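You operate a simulated robot arm through the tools that you are given. There is no shell and no other tool. Be economical: measure what you need, move in short steps, check, and stop when the job is done.

The job below is to be done with a simulated robot arm. You get a single attempt, and the scene is never put back.

TASK
Test the sap of the leaf in the green cup for nitrate.
Fine: meter knob to NITRATE and left there; press the leaf with the pestle and put that back on its spot; dip the probe, then rinse it and park it in its STORE well; the cup stays.

The check looks at the end state, three seconds after you hand in, the way a careful person would. Anything else that was tipped, shoved, dropped, spilled or broken makes it a failure.

THE ROBOT
A 6-joint arm with a two-finger parallel gripper, fixed in place. Base frame: the origin is at the foot of the arm, x ahead of it, y to its left, z up; the work surface is at about z = 0. Lengths are in mm, angles in rad, forces in N, time in s.
With the tool pointing down near the work surface it reaches from about 140 to 580 mm from the base axis. Its first joint turns from -1.152 to 1.152 rad. Payload 2.1 kg.
The TCP is the grasp point between the finger pads, 30 mm short of the fingertips. In the tool frame z runs along the fingers and y along their closing line. Largest opening 94 mm; finger width 28, thickness 10; the body of the gripper, 50 by 96 mm, starts 55 mm behind the TCP.
Orientation is that of the tool frame in the base frame, as a unit quaternion [x, y, z, w]. With the fingers straight down and closing along the base's y, the tool's x points along the base's -x, its y along +y and its z along -z.

THE INTERFACE
- The arm moves only by the tool send_rows. Its argument "series" is a list of rows, each an object of numbers (a shift or turn left out is 0, a gripper value left out holds the last): "tx", "ty", "tz": the shift along the base's x, y, z in mm; "rx", "ry", "rz": the turn, a rotation vector about the base's x, y, z in rad. In form: [{"tx": .., "ty": .., "tz": .., "rx": .., "ry": .., "rz": ..}, ...]. A call has 1 to 8 rows; each row shifts and turns the commanded pose from where the row before left it. "hand" is the gripper command, from -1 (fully open) to 1 (shut), values between in proportion, set as the call begins (left out, the last holds). Rows are played at 5 a second. More than 50 mm and 0.15 rad between two rows, or a gripper value outside its range, and nothing of the call is played. A pose out of reach is approached as far as the arm can. The call stops where the force on the tool passes 50 N (or 10 N more than at its start, if that is more) or the arm is blocked; 0.2 s more then pass. Each finger travels about 72 mm/s and halts on what it meets, pressing with about 20 N; the grip force reading is that of the motor and also rises with nothing between the fingers. The clock runs only during rows and for 0.2 s after the last one: add rows that do not move to give the fingers time. The reply holds the time, the measured pose of the TCP, the force on the tool along the base axes, the opening and the grip force, in the units named above and with some noise, and new pictures: "show" is both (left out), scene, wrist or none.
- Cameras (640 x 400 px; columns grow to the right, rows downward): "scene" is fixed at [42.4, -358.3, 506]; the picture's right is [0.89, -0.45, 0.00], its down [-0.16, -0.32, -0.93] and it looks along [0.42, 0.83, -0.36] (base axes); focal length 310 px, centre (320, 200). "wrist" rides on the gripper at [76, 14, -102] in the tool frame; the picture's right is [-0.18, 0.98, 0.00], its down [-0.75, -0.14, -0.64] and it looks along [-0.63, -0.12, 0.77] (tool axes); focal length 243 px, centre (320, 200). There is no depth. A picture from a camera that has moved, and an enlarged one, comes with that camera's place and axes in the base frame and with its lens.
- zoom(camera, box): a new picture of the part [left, top, right, bottom] of that camera's present view, enlarged. No time passes.
- close_job(): hands the job in; it is judged then, once.

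Work in short steps. Places have to be worked out from the pictures, the camera data and where the tool is seen: move nearer, look again, correct. Check each grasp and each placing, and mend what went wrong. You have 120 turns and 170 pictures in all, those below and enlarged ones among them. Open the gripper and draw the arm clear of the work before you hand the job in, unless the task says otherwise; then end with one line.

The tools are called as a command line: name --argument value ..., lists and objects as JSON in quotes. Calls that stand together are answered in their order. send_rows: Moves the arm, as the interface text tells. Its arguments: {"type":"object","properties":{"series":{"type":"array"},"hand":{"type":"number"},"show":{"type":"string","enum":["both","scene","wrist","none"]}},"required":["series"]} The other tools are called the same way: zoom (camera, box) takes an enlarged picture of a part of a camera's view; close_job () hands the job in.

At the start:

```text
t: 0.0
tool_pos: [346.3, 19.3, 369.2]
ee_rot: [0.0, 1.0, 0.0, 0.0]
contact_force: [-0.2, -0.3, -0.2]
finger_gap: 93.7
grasp_force: 0.0
```

scene: 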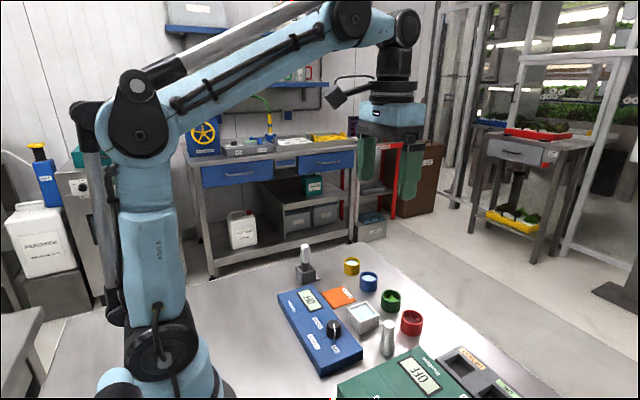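
wrist: 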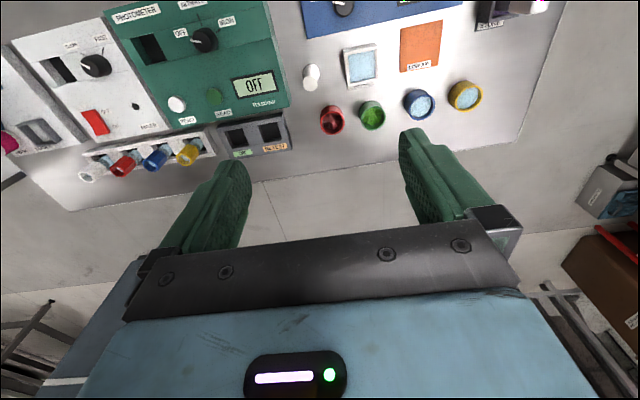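

I start by enlarging the pictures to identify the objects.

zoom --camera "scene" --box '[260, 230, 460, 400]'

zoom --camera "wrist" --box '[280, 0, 560, 150]'

```text
2.35 times, centred on (360, 315) of scene
camera zoom: at [42.4, -358.3, 506.0], right [0.89, -0.45, 0.0], down [-0.16, -0.32, -0.93], along [0.42, 0.83, -0.36], focal length 731 px, centre (226, -71)
```

zoom: 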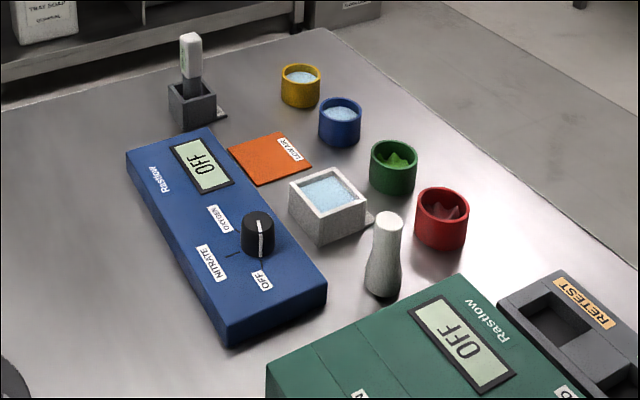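

```text
2.29 times, centred on (420, 75) of wrist
camera zoom: at [270.8, 34.6, 472.6], right [0.18, 0.98, 0.0], down [0.75, -0.14, 0.64], along [0.63, -0.12, -0.77], focal length 555 px, centre (91, 486)
```

zoom: 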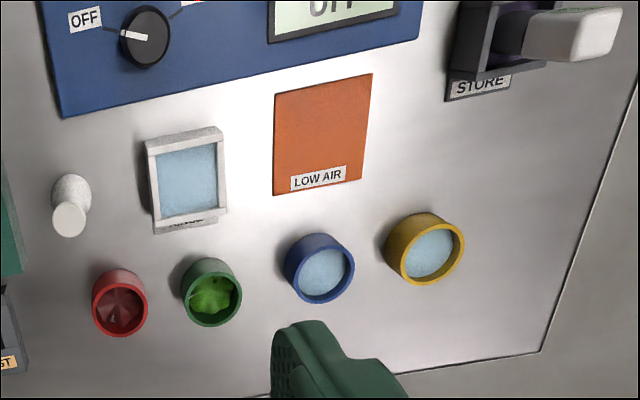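

Rough triangulation gives: knob (285, 63, 40), pestle (370, 0, about 77 tall), green cup (452, 95), rinse (368, 85), store well (326, 281) with the probe top at about z 110. I move the wrist camera nearer the knob to measure it better.

send_rows --series '[{"tx": -28, "ty": 9, "tz": -33}, {"tx": -28, "ty": 9, "tz": -33}, {"tx": -28, "ty": 9, "tz": -33}, {"tx": -28, "ty": 9, "tz": -33}, {"tx": -28, "ty": 9, "tz": -33}, {}]' --show "both"

```text
t: 1.4
tool_pos: [207.2, 64.6, 204.3]
ee_rot: [-0.001, 1.0, -0.001, 0.0]
contact_force: [0.2, -0.6, 0.0]
finger_gap: 93.9
grasp_force: 0.1
camera wrist: at [130.7, 80.2, 306.9], right [0.18, 0.98, 0.0], down [0.75, -0.14, 0.64], along [0.63, -0.12, -0.77], focal length 243 px, centre (320, 200)
```

scene: 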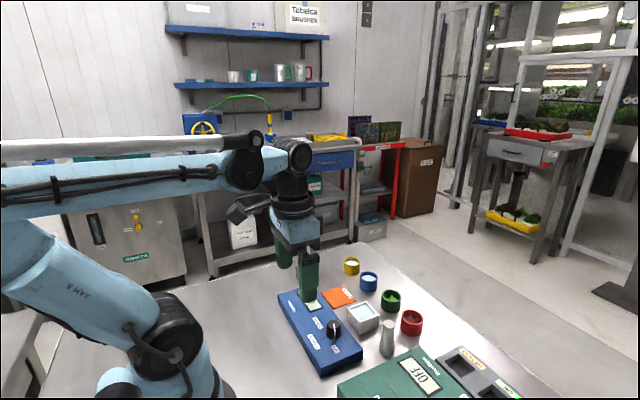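
wrist: 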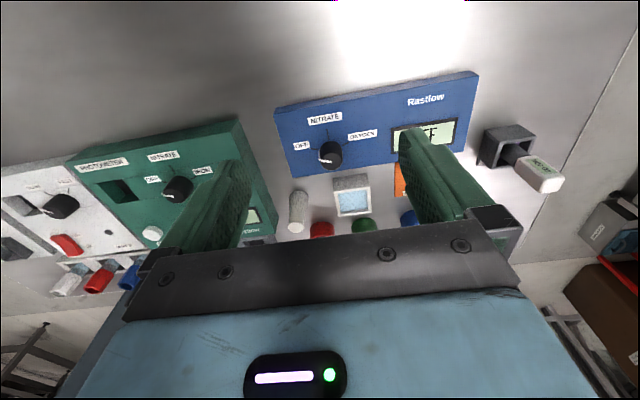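

zoom --camera "wrist" --box '[270, 70, 430, 190]'

zoom --camera "scene" --box '[290, 300, 370, 370]'

```text
3.33 times, centred on (350, 130) of wrist
camera zoom: at [130.7, 80.2, 306.9], right [0.18, 0.98, 0.0], down [0.75, -0.14, 0.64], along [0.63, -0.12, -0.77], focal length 809 px, centre (220, 433)
```

zoom: 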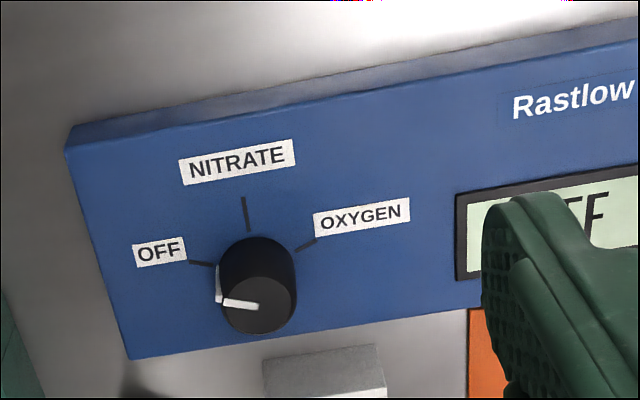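

```text
5.71 times, centred on (330, 335) of scene
camera zoom: at [42.3, -358.3, 506.0], right [0.89, -0.45, 0.0], down [-0.16, -0.32, -0.93], along [0.42, 0.83, -0.36], focal length 1774 px, centre (263, -571)
```

zoom: 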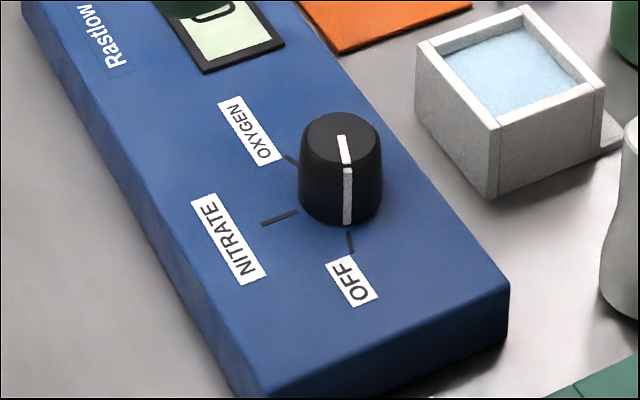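

The knob top is at about (283, 65, 51), diameter 28, pointing at OFF; NITRATE lies about 1.2 rad clockwise from above. I go above it with the yaw pre-turned +0.6 and the fingers half open.

send_rows --series '[{"tx": 19, "tz": -24, "rz": 0.15}, {"tx": 19, "tz": -24, "rz": 0.15}, {"tx": 19, "tz": -24, "rz": 0.15}, {"tx": 19, "tz": -22, "rz": 0.15}, {}]' --hand -0.2

```text
t: 2.6
tool_pos: [284.6, 65.4, 109.7]
ee_rot: [-0.296, 0.955, 0.0, 0.0]
contact_force: [0.0, 0.2, 0.8]
finger_gap: 56.5
grasp_force: 0.0
camera wrist: at [212.1, 34.3, 212.9], right [-0.4, 0.91, 0.0], down [0.7, 0.31, 0.64], along [0.59, 0.26, -0.77], focal length 243 px, centre (320, 200)
```

scene: 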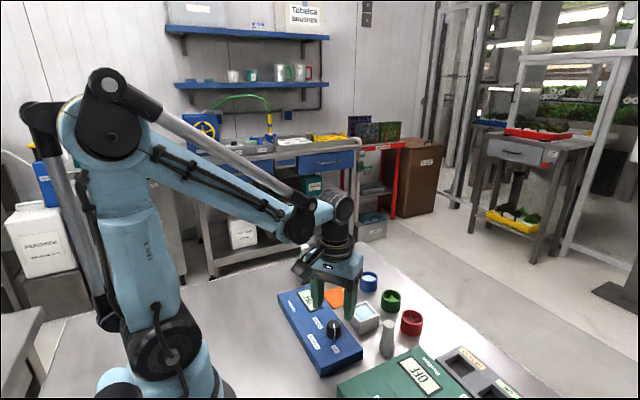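
wrist: 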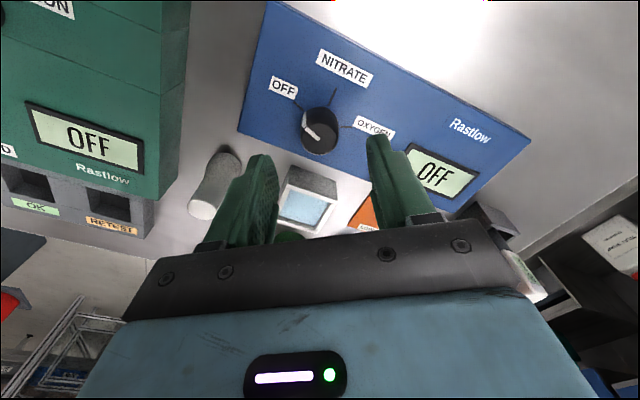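

The knob top reads (287, 67). I shift slightly and go down so that the tips stop about 6 mm above the box.

send_rows --series '[{"tx": 2, "ty": 1, "tz": -15}, {"tz": -15}, {"tz": -13}, {}]' --show "both"

```text
t: 3.6
tool_pos: [285.9, 66.8, 67.8]
ee_rot: [-0.295, 0.955, 0.0, 0.0]
contact_force: [0.1, 0.1, -0.3]
finger_gap: 56.3
grasp_force: 0.1
camera wrist: at [213.7, 35.6, 170.0], right [-0.4, 0.92, 0.0], down [0.7, 0.31, 0.64], along [0.59, 0.26, -0.77], focal length 243 px, centre (320, 200)
```

scene: 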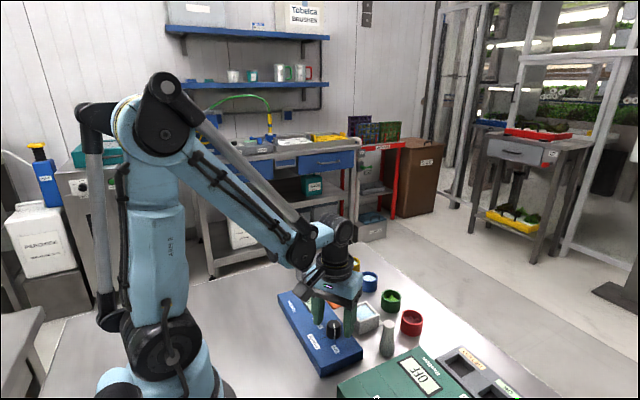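
wrist: 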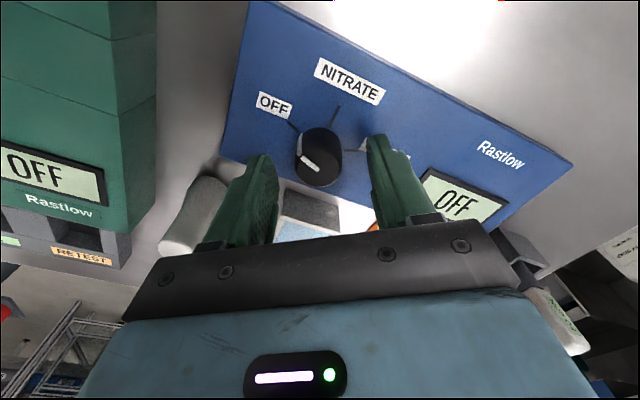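

The knob lies centred between the fingers, so I close on it.

send_rows --series '[{"tx": -1, "ty": -1}, {}, {}, {}]' --hand 1 --show "wrist"

```text
t: 4.6
tool_pos: [285.8, 64.3, 68.0]
ee_rot: [-0.295, 0.955, 0.0, 0.001]
contact_force: [8.6, -0.2, -16.0]
finger_gap: 27.7
grasp_force: 45.2
camera wrist: at [213.0, 34.4, 170.2], right [-0.4, 0.92, 0.0], down [0.7, 0.31, 0.64], along [0.59, 0.26, -0.77], focal length 243 px, centre (320, 200)
```

wrist: 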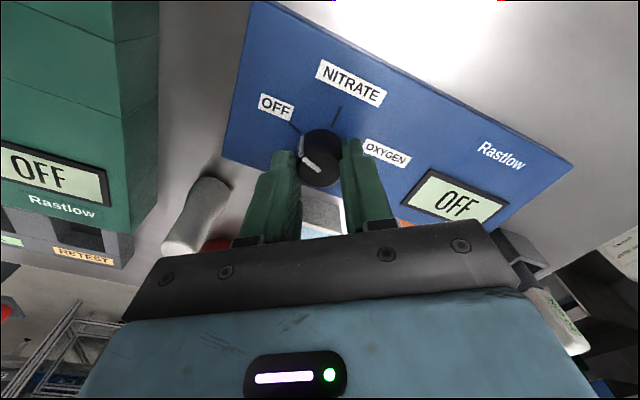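

Gripped with a 27.7 gap. I turn it clockwise 1.2 rad.

send_rows --series '[{"rz": -0.15}, {"rz": -0.15}, {"rz": -0.15}, {"rz": -0.15}, {"rz": -0.15}, {"rz": -0.15}, {"rz": -0.15}, {"rz": -0.15}]' --show "wrist"

```text
t: 6.4
tool_pos: [284.7, 65.4, 68.4]
ee_rot: [0.297, 0.955, 0.001, 0.0]
contact_force: [5.1, 10.9, 3.8]
finger_gap: 27.8
grasp_force: 45.5
camera wrist: at [229.4, 120.7, 170.7], right [0.71, 0.71, 0.0], down [0.54, -0.54, 0.64], along [0.45, -0.45, -0.77], focal length 243 px, centre (320, 200)
```

wrist: 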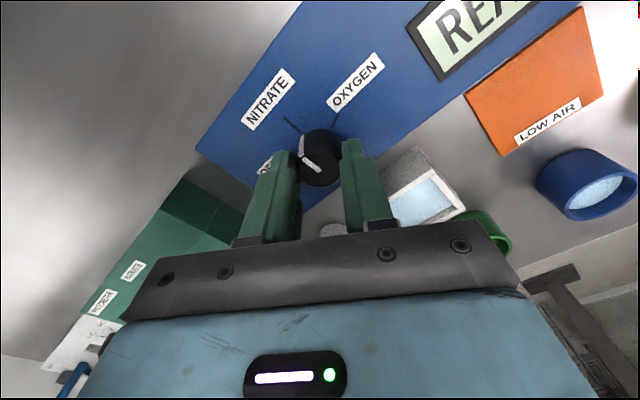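

The display now starts with "REA", so the meter is on. I release, lift and check the pointer.

send_rows --series '[{}, {}, {"tz": 20}, {"tz": 30}, {"tz": 40}, {"tz": 40}, {}]' --hand -0.3

zoom --camera "wrist" --box '[220, 40, 420, 180]'

```text
t: 8.0
tool_pos: [284.1, 63.7, 197.7]
ee_rot: [0.295, 0.955, 0.001, 0.0]
contact_force: [0.4, 0.3, 0.1]
finger_gap: 61.1
grasp_force: 0.1
camera wrist: at [228.7, 119.4, 300.1], right [0.71, 0.71, 0.0], down [0.54, -0.54, 0.64], along [0.45, -0.45, -0.77], focal length 243 px, centre (320, 200)
```

scene: 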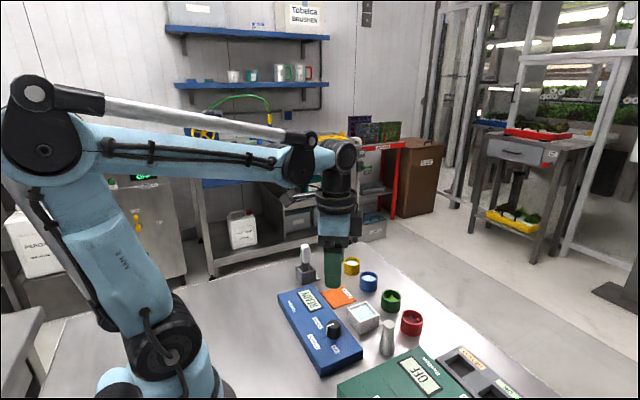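
wrist: 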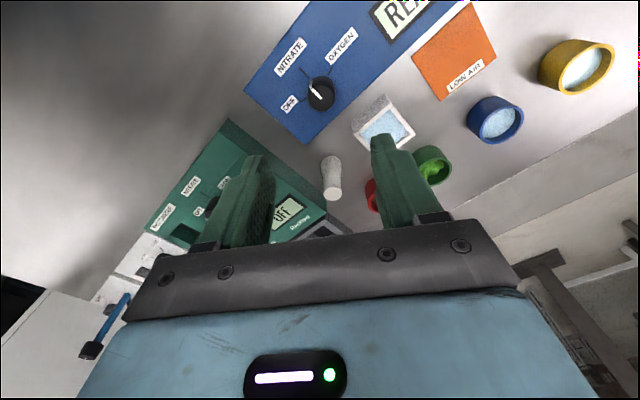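

```text
2.86 times, centred on (320, 110) of wrist
camera zoom: at [228.7, 119.4, 300.1], right [0.71, 0.71, 0.0], down [0.54, -0.54, 0.64], along [0.45, -0.45, -0.77], focal length 693 px, centre (320, 457)
```

zoom: 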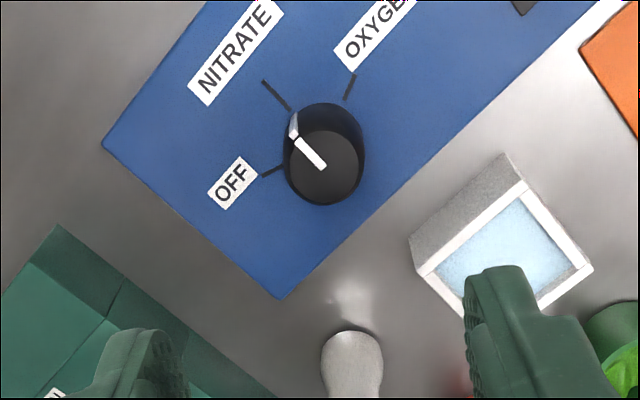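

The pointer lines up with NITRATE. Next I set the yaw back to 0 and go above the pestle to measure it.

send_rows --series '[{"tx": 12, "ty": -14, "tz": -3, "rz": 0.15}, {"tx": 12, "ty": -14, "tz": -3, "rz": 0.15}, {"tx": 12, "ty": -14, "tz": -3, "rz": 0.15}, {"tx": 12, "ty": -14, "tz": -3, "rz": 0.15}, {}]' --show "wrist"

zoom --camera "wrist" --box '[220, 60, 480, 220]'

zoom --camera "scene" --box '[340, 270, 450, 370]'

```text
t: 9.2
tool_pos: [331.3, 8.6, 185.5]
ee_rot: [-0.001, 1.0, 0.0, 0.0]
contact_force: [-0.2, 0.2, -0.2]
finger_gap: 61.1
grasp_force: 0.0
camera wrist: at [255.3, 23.4, 288.0], right [0.18, 0.98, 0.0], down [0.75, -0.14, 0.64], along [0.63, -0.12, -0.77], focal length 243 px, centre (320, 200)
```

wrist: 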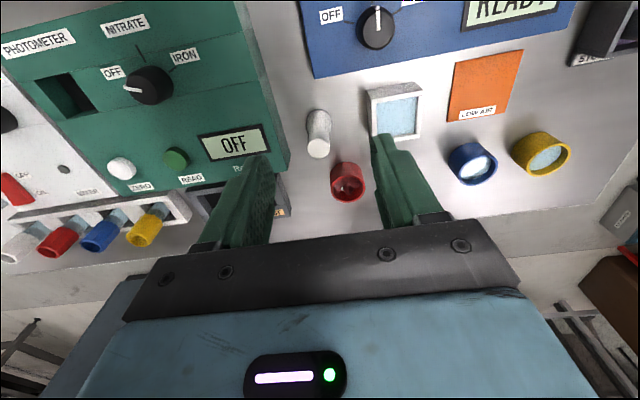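

```text
2.46 times, centred on (350, 140) of wrist
camera zoom: at [255.3, 23.4, 288.0], right [0.18, 0.98, 0.0], down [0.75, -0.14, 0.64], along [0.63, -0.12, -0.77], focal length 597 px, centre (246, 348)
```

zoom: 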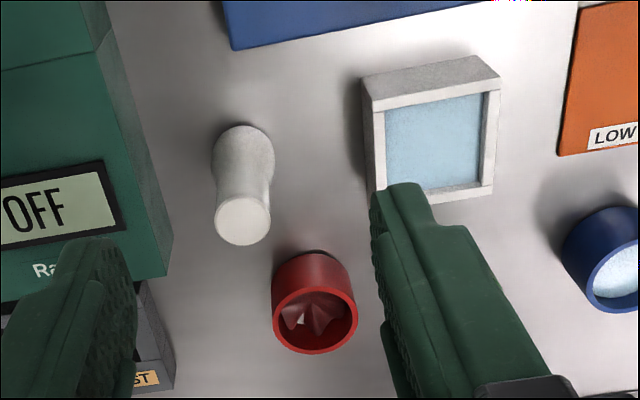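

```text
4.00 times, centred on (395, 320) of scene
camera zoom: at [42.4, -358.3, 506.0], right [0.89, -0.45, 0.0], down [-0.16, -0.32, -0.93], along [0.42, 0.83, -0.36], focal length 1242 px, centre (20, -280)
```

zoom: 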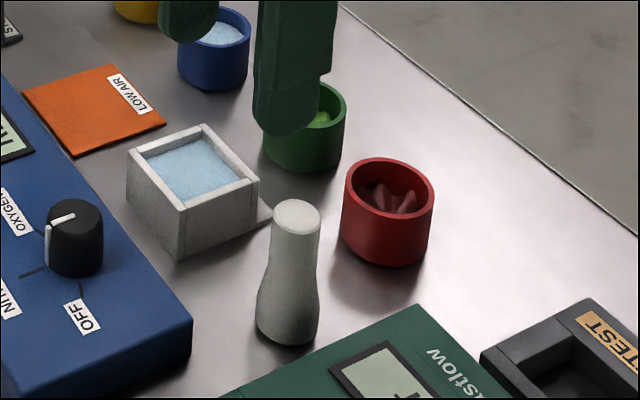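

The pestle stands at about (367.5, 1), 72 tall with a top diameter of about 22. The photometer edge is near y -52, so I narrow the gap to about 45 and go above the pestle.

send_rows --series '[{"tx": 18, "ty": -4, "tz": -28}, {"tx": 18, "ty": -4, "tz": -28}, {}]' --hand 0.05

zoom --camera "wrist" --box '[240, 60, 400, 200]'

zoom --camera "scene" --box '[340, 270, 450, 370]'

```text
t: 10.0
tool_pos: [368.2, 0.7, 128.6]
ee_rot: [0.0, 1.0, 0.001, 0.0]
contact_force: [0.3, 0.8, -0.1]
finger_gap: 44.9
grasp_force: 0.1
camera wrist: at [291.3, 15.6, 231.5], right [0.18, 0.98, 0.0], down [0.75, -0.14, 0.64], along [0.63, -0.12, -0.77], focal length 243 px, centre (320, 200)
```

scene: 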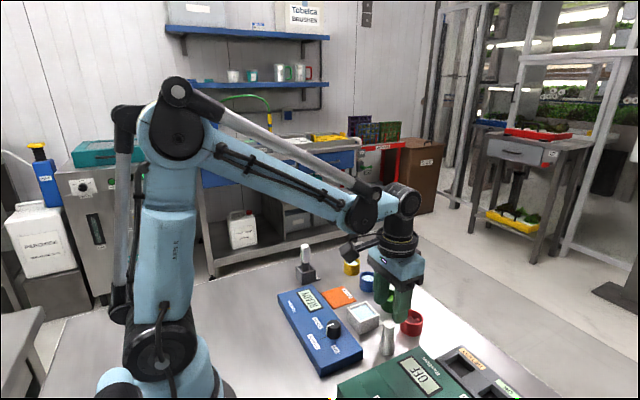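
wrist: 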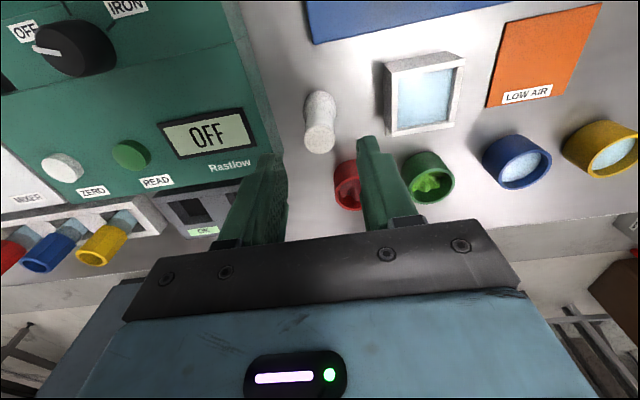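

```text
2.86 times, centred on (320, 130) of wrist
camera zoom: at [291.3, 15.6, 231.5], right [0.18, 0.98, 0.0], down [0.75, -0.14, 0.64], along [0.63, -0.12, -0.77], focal length 693 px, centre (320, 400)
```

zoom: 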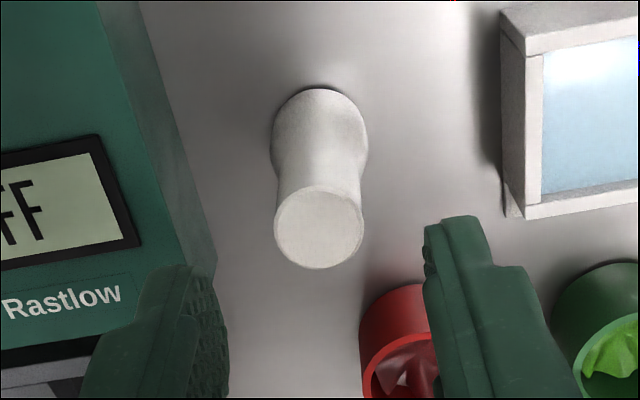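

```text
4.00 times, centred on (395, 320) of scene
camera zoom: at [42.4, -358.3, 506.0], right [0.89, -0.45, 0.0], down [-0.16, -0.32, -0.93], along [0.42, 0.83, -0.36], focal length 1242 px, centre (20, -280)
```

zoom: 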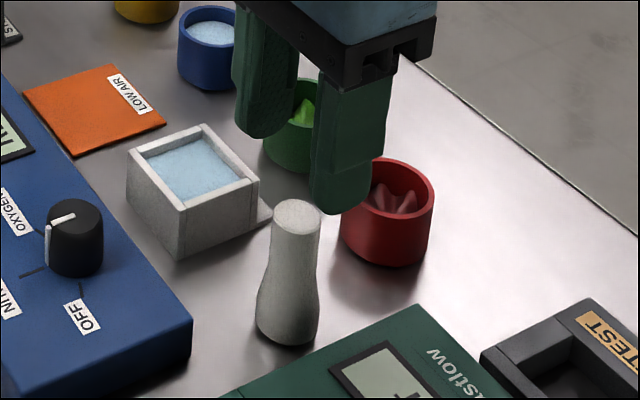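

The pestle top is at (367.4, 0.5), right under the TCP. I descend to TCP z 70.

send_rows --series '[{"tx": -0.5, "tz": -20}, {"tz": -20}, {"tz": -18.5}, {}]' --show "wrist"

```text
t: 11.0
tool_pos: [367.9, -0.3, 70.0]
ee_rot: [0.001, 1.0, 0.0, -0.001]
contact_force: [-0.2, 0.0, -0.1]
finger_gap: 44.8
grasp_force: 0.0
camera wrist: at [291.6, 15.6, 173.4], right [0.18, 0.98, 0.0], down [0.75, -0.14, 0.64], along [0.63, -0.12, -0.77], focal length 243 px, centre (320, 200)
```

wrist: 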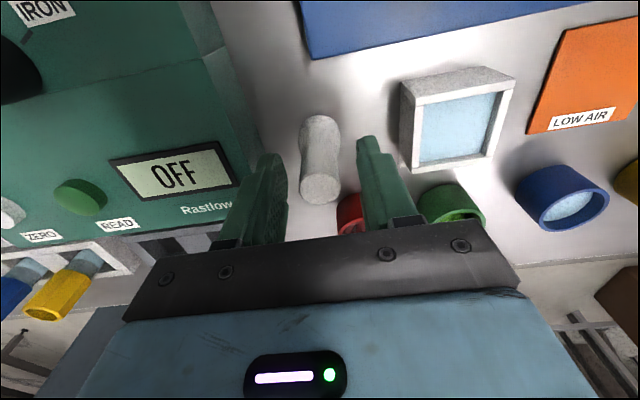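

The pestle is centred between the fingers, so I close.

send_rows --series '[{}, {}, {}]' --hand 1 --show "none"

```text
t: 11.8
tool_pos: [368.4, 0.6, 71.5]
ee_rot: [0.001, 1.0, 0.0, 0.0]
contact_force: [-0.3, -0.2, 0.2]
finger_gap: 22.2
grasp_force: 20.0
```

Held at a 22.2 gap. I lift it clear and measure the green cup from there.

send_rows --series '[{"tz": 15}, {"tz": 30}, {"tz": 35}, {"ty": 40}, {"ty": 30}, {}]'

zoom --camera "wrist" --box '[240, 60, 440, 240]'

```text
t: 13.2
tool_pos: [367.5, 70.2, 150.7]
ee_rot: [-0.001, 1.0, 0.0, 0.0]
contact_force: [-0.3, -0.4, -0.9]
finger_gap: 22.2
grasp_force: 20.0
camera wrist: at [291.7, 85.6, 254.6], right [0.18, 0.98, 0.0], down [0.75, -0.14, 0.64], along [0.63, -0.12, -0.77], focal length 243 px, centre (320, 200)
```

scene: 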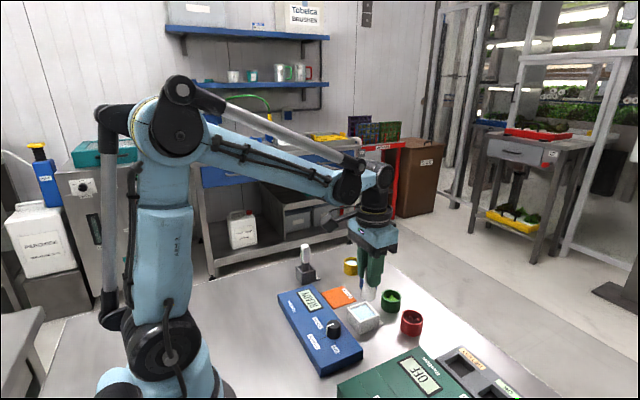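
wrist: 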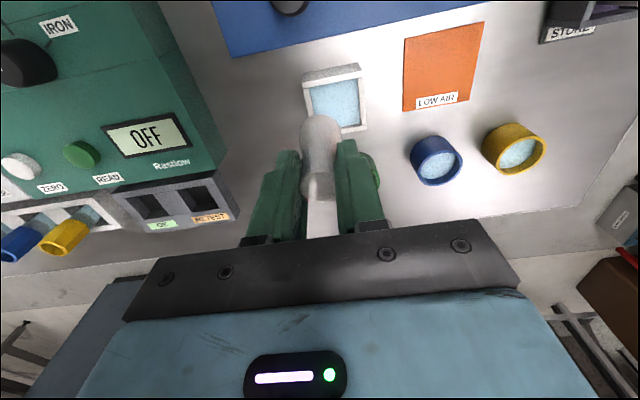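

```text
2.22 times, centred on (340, 150) of wrist
camera zoom: at [291.7, 85.6, 254.6], right [0.18, 0.98, 0.0], down [0.75, -0.14, 0.64], along [0.63, -0.12, -0.77], focal length 539 px, centre (276, 311)
```

zoom: 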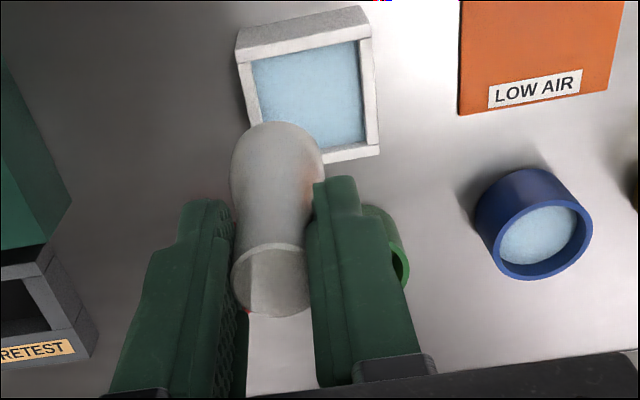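

The green cup is hidden behind the fingers here. Earlier views put it at about (443, 94), so I hover the pestle above that point and check its alignment with the rim.

send_rows --series '[{"tx": 38, "ty": 12}, {"tx": 37, "ty": 12}, {}]'

zoom --camera "wrist" --box '[240, 60, 400, 220]'

zoom --camera "scene" --box '[340, 240, 450, 340]'

```text
t: 14.0
tool_pos: [444.6, 94.6, 150.9]
ee_rot: [-0.001, 1.0, 0.0, 0.0]
contact_force: [0.2, -0.1, -1.2]
finger_gap: 22.3
grasp_force: 19.5
camera wrist: at [367.4, 108.8, 254.3], right [0.18, 0.98, 0.0], down [0.75, -0.14, 0.64], along [0.63, -0.12, -0.77], focal length 243 px, centre (320, 200)
```

scene: 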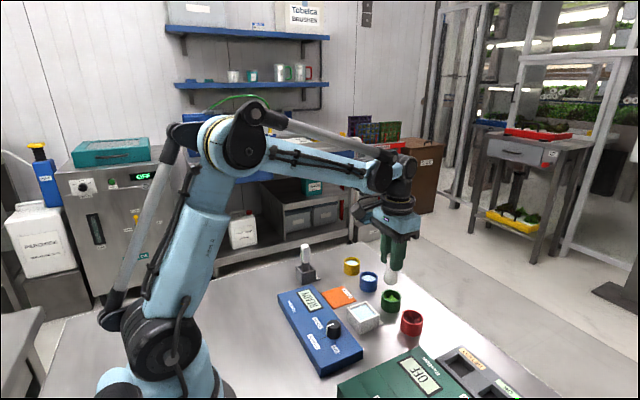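
wrist: 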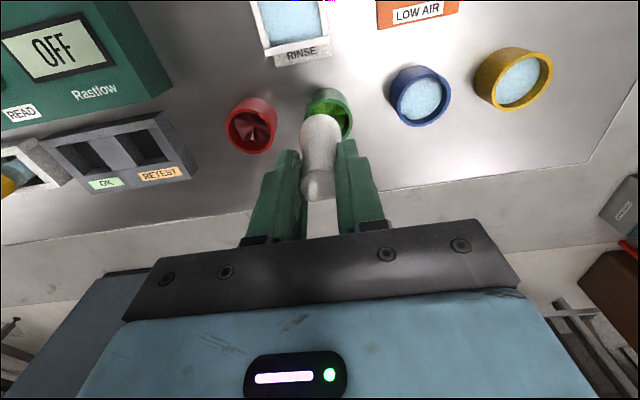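

```text
2.50 times, centred on (320, 140) of wrist
camera zoom: at [367.4, 108.8, 254.3], right [0.18, 0.98, 0.0], down [0.75, -0.14, 0.64], along [0.63, -0.12, -0.77], focal length 606 px, centre (320, 350)
```

zoom: 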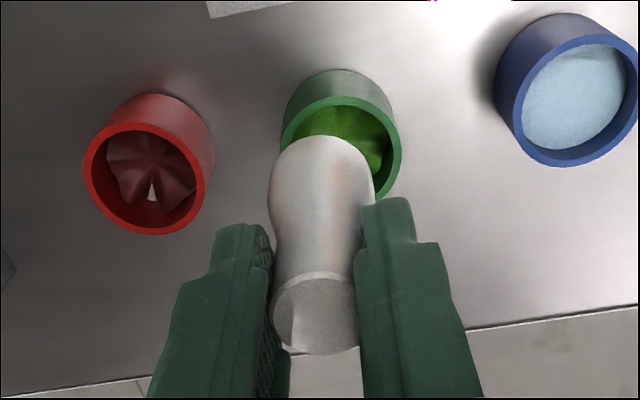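

```text
4.00 times, centred on (395, 290) of scene
camera zoom: at [42.4, -358.3, 506.0], right [0.89, -0.45, 0.0], down [-0.16, -0.32, -0.93], along [0.42, 0.83, -0.36], focal length 1242 px, centre (20, -160)
```

zoom: 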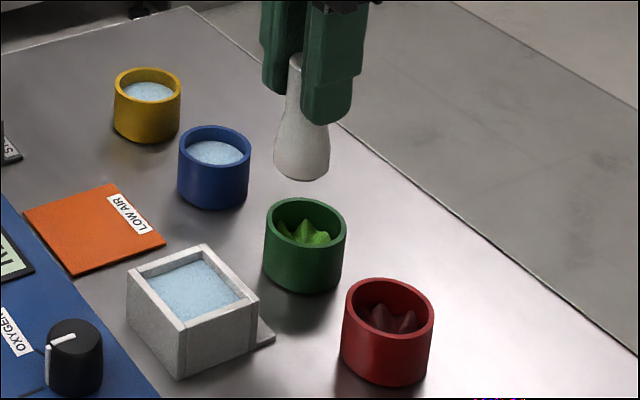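

Combining both views, the rim is lower than I assumed (about z 28) and the cup centre is about (457, 100). I shift there, lower to a pestle bottom of about 50 and look again.

send_rows --series '[{"tx": 12.5, "ty": 5, "tz": -10}, {"tz": -22}, {}]'

zoom --camera "wrist" --box '[240, 60, 400, 220]'

zoom --camera "scene" --box '[360, 250, 440, 330]'

```text
t: 14.8
tool_pos: [456.8, 99.9, 119.9]
ee_rot: [-0.001, 1.0, 0.0, 0.0]
contact_force: [-0.7, 0.1, -0.1]
finger_gap: 21.9
grasp_force: 20.2
camera wrist: at [379.3, 114.5, 222.1], right [0.18, 0.98, 0.0], down [0.75, -0.14, 0.64], along [0.63, -0.12, -0.77], focal length 243 px, centre (320, 200)
```

scene: 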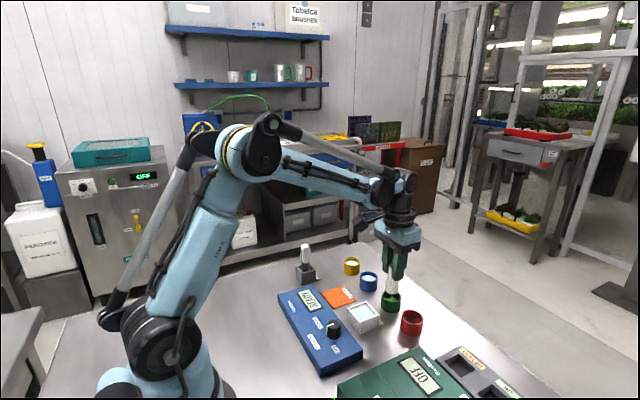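
wrist: 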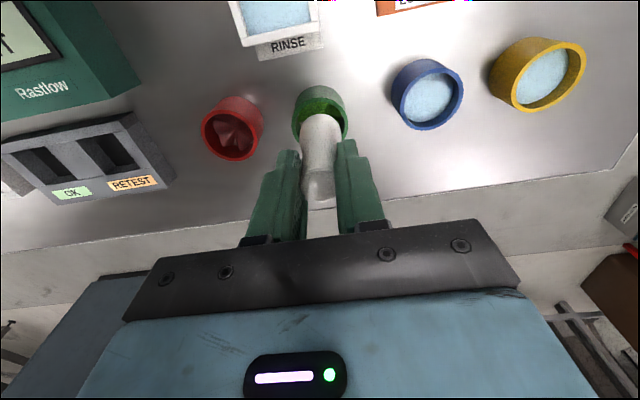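

```text
2.50 times, centred on (320, 140) of wrist
camera zoom: at [379.3, 114.5, 222.1], right [0.18, 0.98, 0.0], down [0.75, -0.14, 0.64], along [0.63, -0.12, -0.77], focal length 606 px, centre (320, 350)
```

zoom: 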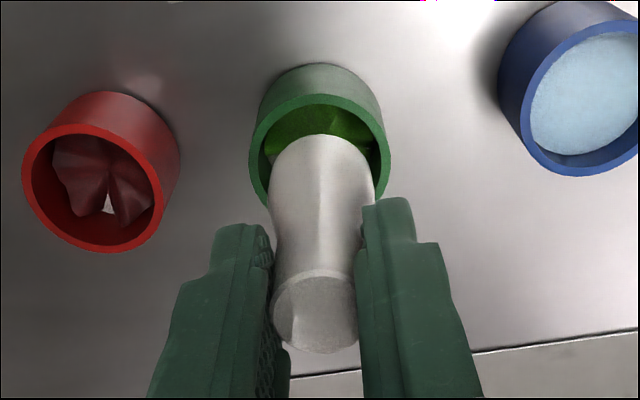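

```text
5.00 times, centred on (400, 290) of scene
camera zoom: at [42.4, -358.3, 506.0], right [0.89, -0.45, 0.0], down [-0.16, -0.32, -0.93], along [0.42, 0.83, -0.36], focal length 1553 px, centre (-80, -250)
```

zoom: 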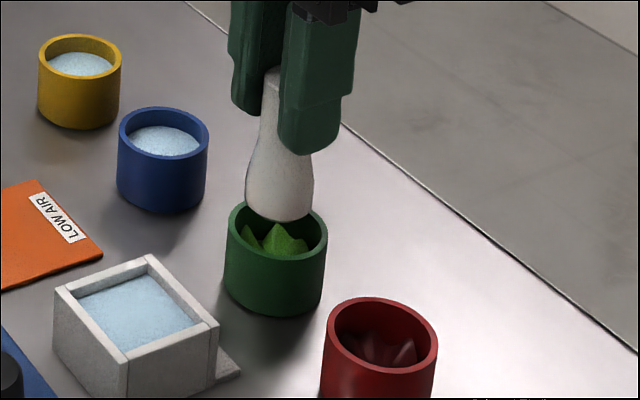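

The projected pestle axis at rim height (319, 156) matches the rim centre (320, 158), so they are aligned. I lower it into the cup.

send_rows --series '[{"tx": 0.7, "ty": 0.3, "tz": -10}, {"tz": -10}, {"tz": -8}, {"tz": -7}, {}]'

zoom --camera "scene" --box '[360, 250, 440, 330]'

```text
t: 16.0
tool_pos: [455.5, 100.6, 84.3]
ee_rot: [0.0, 1.0, 0.0, 0.0]
contact_force: [-0.1, -1.0, 6.7]
finger_gap: 22.3
grasp_force: 20.1
camera wrist: at [379.5, 114.7, 187.6], right [0.18, 0.98, 0.0], down [0.75, -0.14, 0.64], along [0.63, -0.12, -0.77], focal length 243 px, centre (320, 200)
```

scene: 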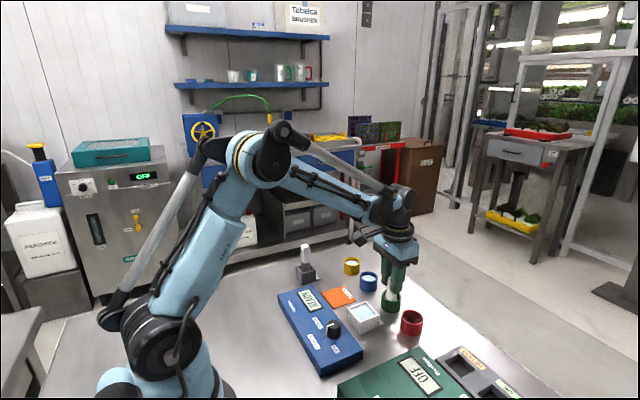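
wrist: 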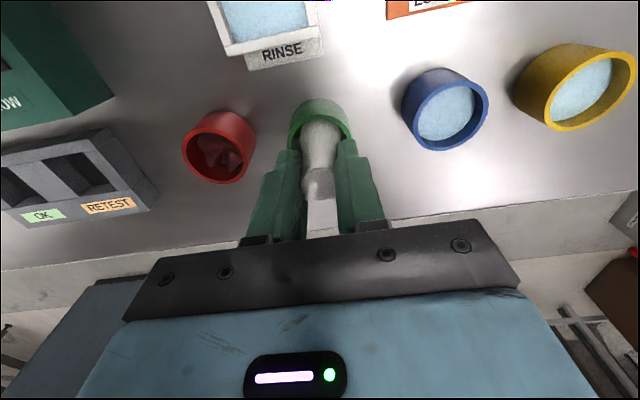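

```text
5.00 times, centred on (400, 290) of scene
camera zoom: at [42.3, -358.3, 506.0], right [0.89, -0.45, 0.0], down [-0.16, -0.32, -0.93], along [0.42, 0.83, -0.36], focal length 1553 px, centre (-80, -250)
```

zoom: 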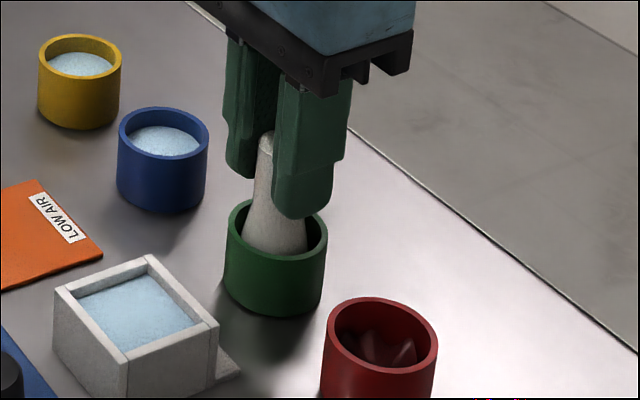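

In the cup and touching the leaf (6.7 N). I press further in 2 mm steps.

send_rows --series '[{"tz": -2}, {"tz": -2}, {}]' --show "none"

```text
t: 16.8
tool_pos: [456.0, 99.7, 80.0]
ee_rot: [0.001, 1.0, 0.0, 0.0]
contact_force: [0.5, -1.2, 10.2]
finger_gap: 22.2
grasp_force: 20.4
```

send_rows --series '[{"tz": -2}, {"tz": -2}, {}]' --show "wrist"

```text
t: 17.6
tool_pos: [456.2, 99.2, 77.6]
ee_rot: [0.0, 1.0, 0.0, 0.0]
contact_force: [0.2, 1.2, 19.5]
finger_gap: 22.4
grasp_force: 19.9
camera wrist: at [379.4, 114.9, 179.5], right [0.18, 0.98, 0.0], down [0.75, -0.14, 0.64], along [0.63, -0.12, -0.77], focal length 243 px, centre (320, 200)
```

wrist: 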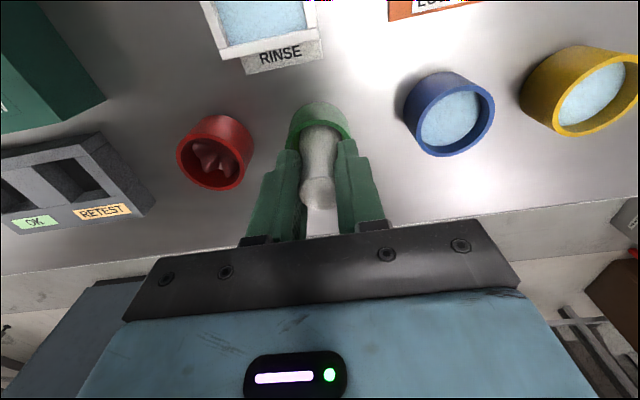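

Force is 19.5 N and still yielding. I press 2 mm more, hold, and look at the pestle for slip.

send_rows --series '[{"tz": -2}, {}, {}]' --show "none"

zoom --camera "wrist" --box '[240, 60, 400, 220]'

```text
t: 18.1
tool_pos: [456.9, 98.6, 75.8]
ee_rot: [0.0, 1.0, 0.0, 0.0]
contact_force: [-0.8, 0.9, 16.8]
finger_gap: 22.5
grasp_force: 20.4
stopped in row 2: the force on the tool passed its limit (the readings are from after the stop); the commanded pose is now the measured one
```

```text
2.50 times, centred on (320, 140) of wrist
camera zoom: at [379.5, 115.0, 179.4], right [0.18, 0.98, 0.0], down [0.75, -0.14, 0.64], along [0.63, -0.12, -0.77], focal length 606 px, centre (320, 350)
```

zoom: 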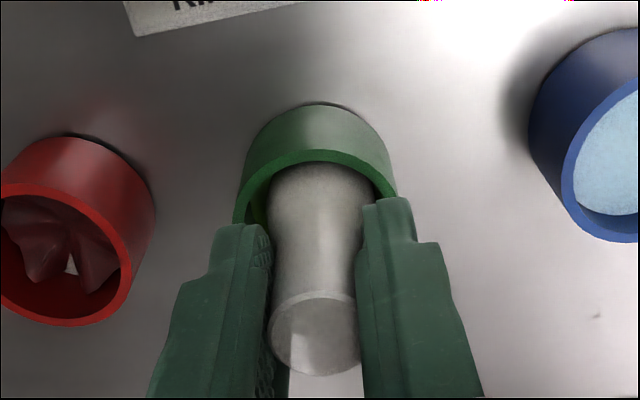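

The pestle reached a hard stop (over 50 N) and slipped up a few mm in the grip. I lift it out and look at the leaf.

send_rows --series '[{"tz": 10}, {"tz": 20}, {"tz": 30}, {"tz": 15}, {"tx": -20, "ty": -15, "tz": 5}, {}]'

zoom --camera "scene" --box '[360, 230, 440, 330]'

zoom --camera "wrist" --box '[240, 60, 400, 220]'

```text
t: 19.5
tool_pos: [436.8, 85.4, 155.4]
ee_rot: [0.0, 1.0, 0.0, 0.0]
contact_force: [0.6, -0.7, -0.6]
finger_gap: 22.1
grasp_force: 19.9
camera wrist: at [359.1, 100.0, 258.4], right [0.18, 0.98, 0.0], down [0.75, -0.14, 0.64], along [0.63, -0.12, -0.77], focal length 243 px, centre (320, 200)
```

scene: 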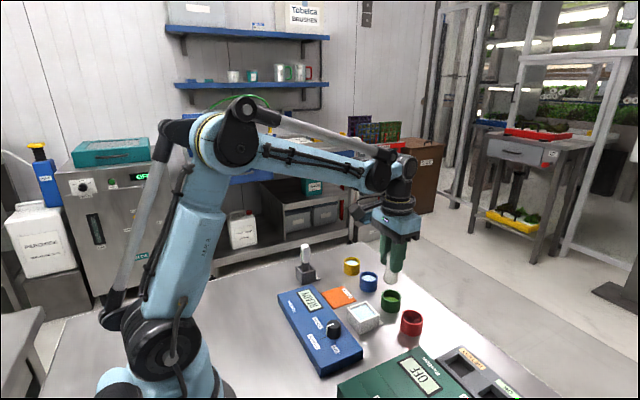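
wrist: 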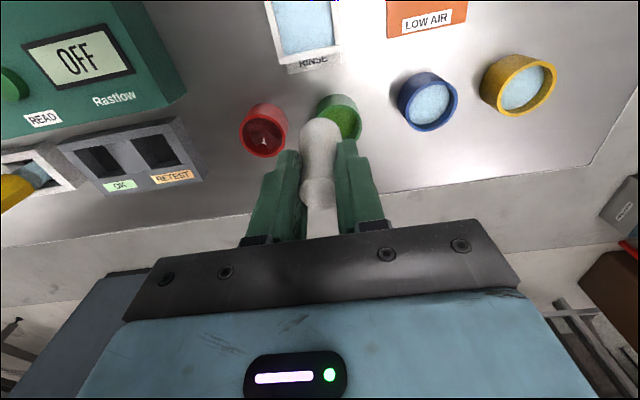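

```text
4.00 times, centred on (400, 280) of scene
camera zoom: at [42.4, -358.3, 506.0], right [0.89, -0.45, 0.0], down [-0.16, -0.32, -0.93], along [0.42, 0.83, -0.36], focal length 1242 px, centre (0, -120)
```

zoom: 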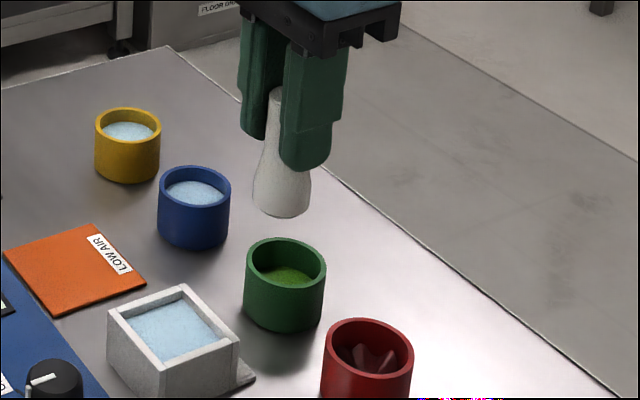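

```text
2.50 times, centred on (320, 140) of wrist
camera zoom: at [359.1, 100.0, 258.4], right [0.18, 0.98, 0.0], down [0.75, -0.14, 0.64], along [0.63, -0.12, -0.77], focal length 606 px, centre (320, 350)
```

zoom: 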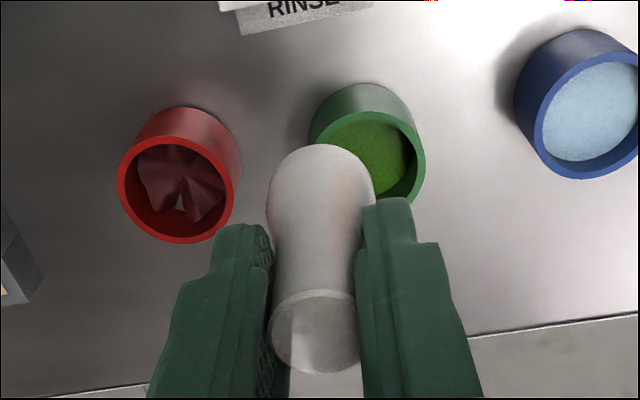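

The leaf is flattened to pulp. I carry the pestle back above its spot (368, 0.5).

send_rows --series '[{"tx": -23, "ty": -28.3}, {"tx": -23, "ty": -28.3}, {"tx": -22.8, "ty": -28.3}, {"tz": -30}, {"tz": -30}, {"tz": -15}, {}]'

zoom --camera "scene" --box '[340, 270, 450, 370]'

```text
t: 21.1
tool_pos: [368.1, -1.0, 79.4]
ee_rot: [-0.001, 1.0, 0.001, 0.0]
contact_force: [-0.2, 0.8, -2.4]
finger_gap: 22.4
grasp_force: 20.4
camera wrist: at [290.9, 14.5, 183.3], right [0.18, 0.98, 0.0], down [0.75, -0.14, 0.64], along [0.63, -0.12, -0.77], focal length 243 px, centre (320, 200)
```

scene: 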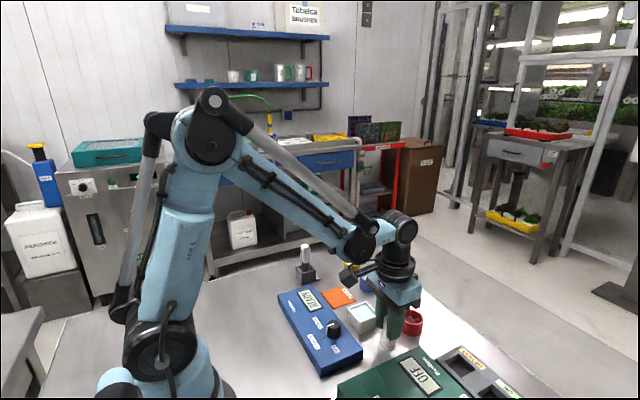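
wrist: 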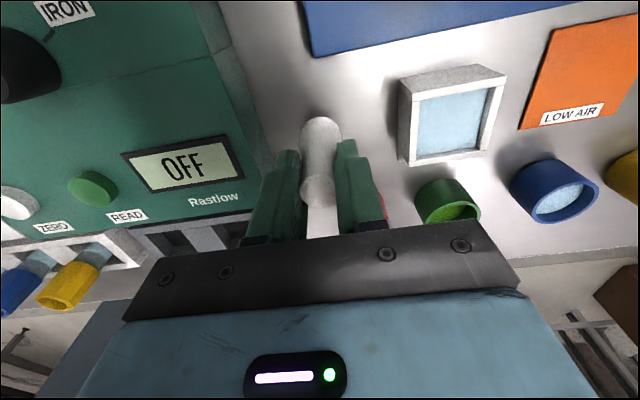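

```text
4.00 times, centred on (395, 320) of scene
camera zoom: at [42.4, -358.3, 506.0], right [0.89, -0.45, 0.0], down [-0.16, -0.32, -0.93], along [0.42, 0.83, -0.36], focal length 1242 px, centre (20, -280)
```

zoom: 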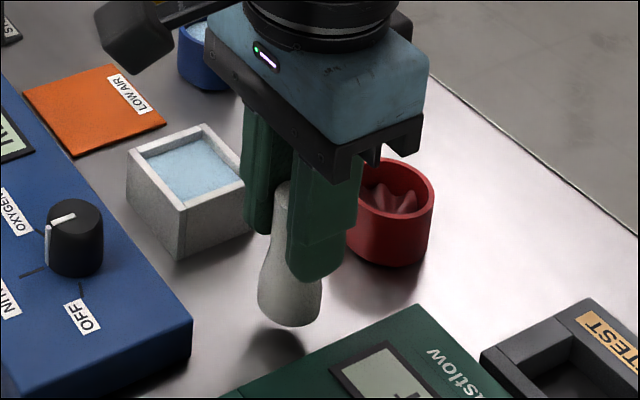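

The pestle bottom is about 10–14 mm above the table. I lower slowly until contact.

send_rows --series '[{"ty": 0.5, "tz": -4}, {"tz": -3}, {"tz": -2}, {}]' --show "none"

```text
t: 22.1
tool_pos: [368.5, -0.4, 70.7]
ee_rot: [0.0, 1.0, 0.0, 0.0]
contact_force: [-0.2, 0.7, -1.1]
finger_gap: 22.3
grasp_force: 19.9
```

send_rows --series '[{"tz": -1.5}, {"tz": -1.5}, {}]' --show "none"

```text
t: 22.9
tool_pos: [367.4, 0.2, 69.3]
ee_rot: [-0.001, 1.0, 0.0, 0.0]
contact_force: [-1.1, -2.3, 8.3]
finger_gap: 22.2
grasp_force: 20.0
```

Contact (8 N). I open and rise straight up.

send_rows --series '[{}, {}, {"tz": 15}, {"tz": 30}, {"tz": 40}, {}]' --hand 0.05

zoom --camera "scene" --box '[340, 270, 450, 370]'

zoom --camera "wrist" --box '[240, 60, 400, 200]'

```text
t: 24.3
tool_pos: [367.9, 1.6, 154.4]
ee_rot: [0.0, 1.0, 0.0, 0.0]
contact_force: [0.4, 0.0, -0.9]
finger_gap: 44.8
grasp_force: 0.1
camera wrist: at [290.4, 15.8, 257.6], right [0.18, 0.98, 0.0], down [0.75, -0.14, 0.64], along [0.63, -0.12, -0.77], focal length 243 px, centre (320, 200)
```

scene: 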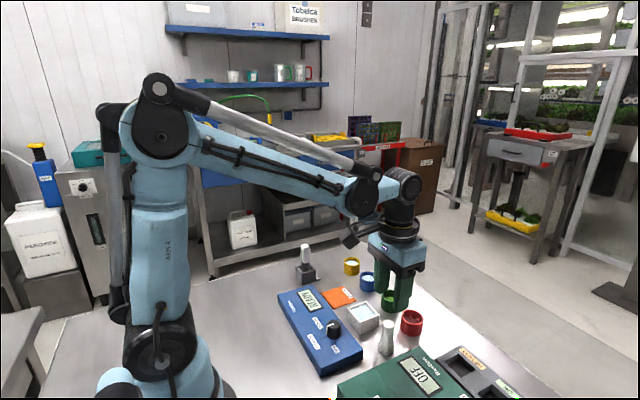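
wrist: 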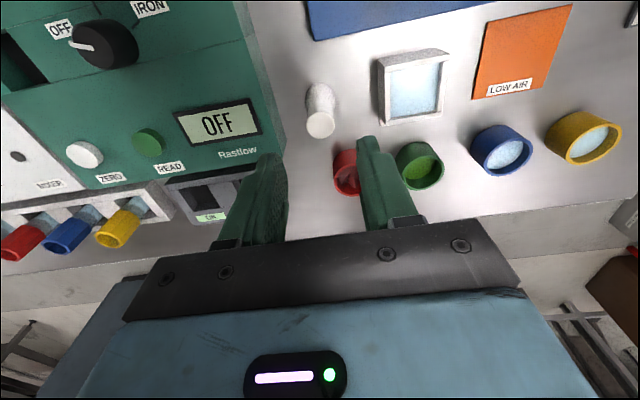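

```text
4.00 times, centred on (395, 320) of scene
camera zoom: at [42.4, -358.3, 506.0], right [0.89, -0.45, 0.0], down [-0.16, -0.32, -0.93], along [0.42, 0.83, -0.36], focal length 1242 px, centre (20, -280)
```

zoom: 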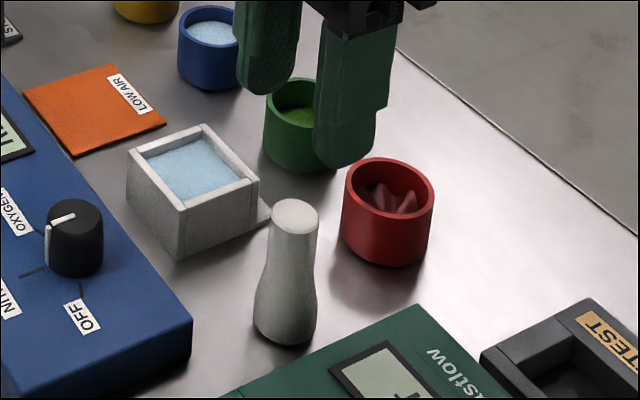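

```text
2.86 times, centred on (320, 130) of wrist
camera zoom: at [290.4, 15.8, 257.6], right [0.18, 0.98, 0.0], down [0.75, -0.14, 0.64], along [0.63, -0.12, -0.77], focal length 693 px, centre (320, 400)
```

zoom: 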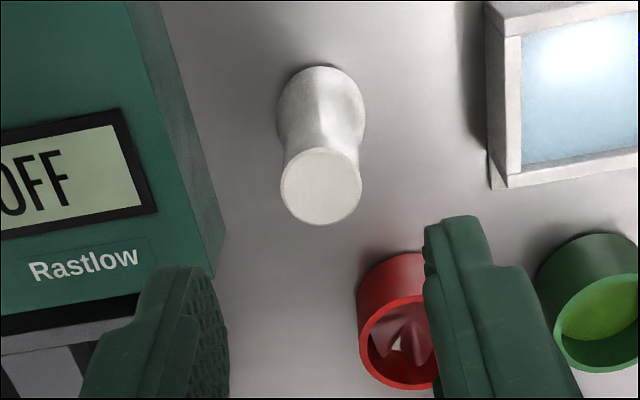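

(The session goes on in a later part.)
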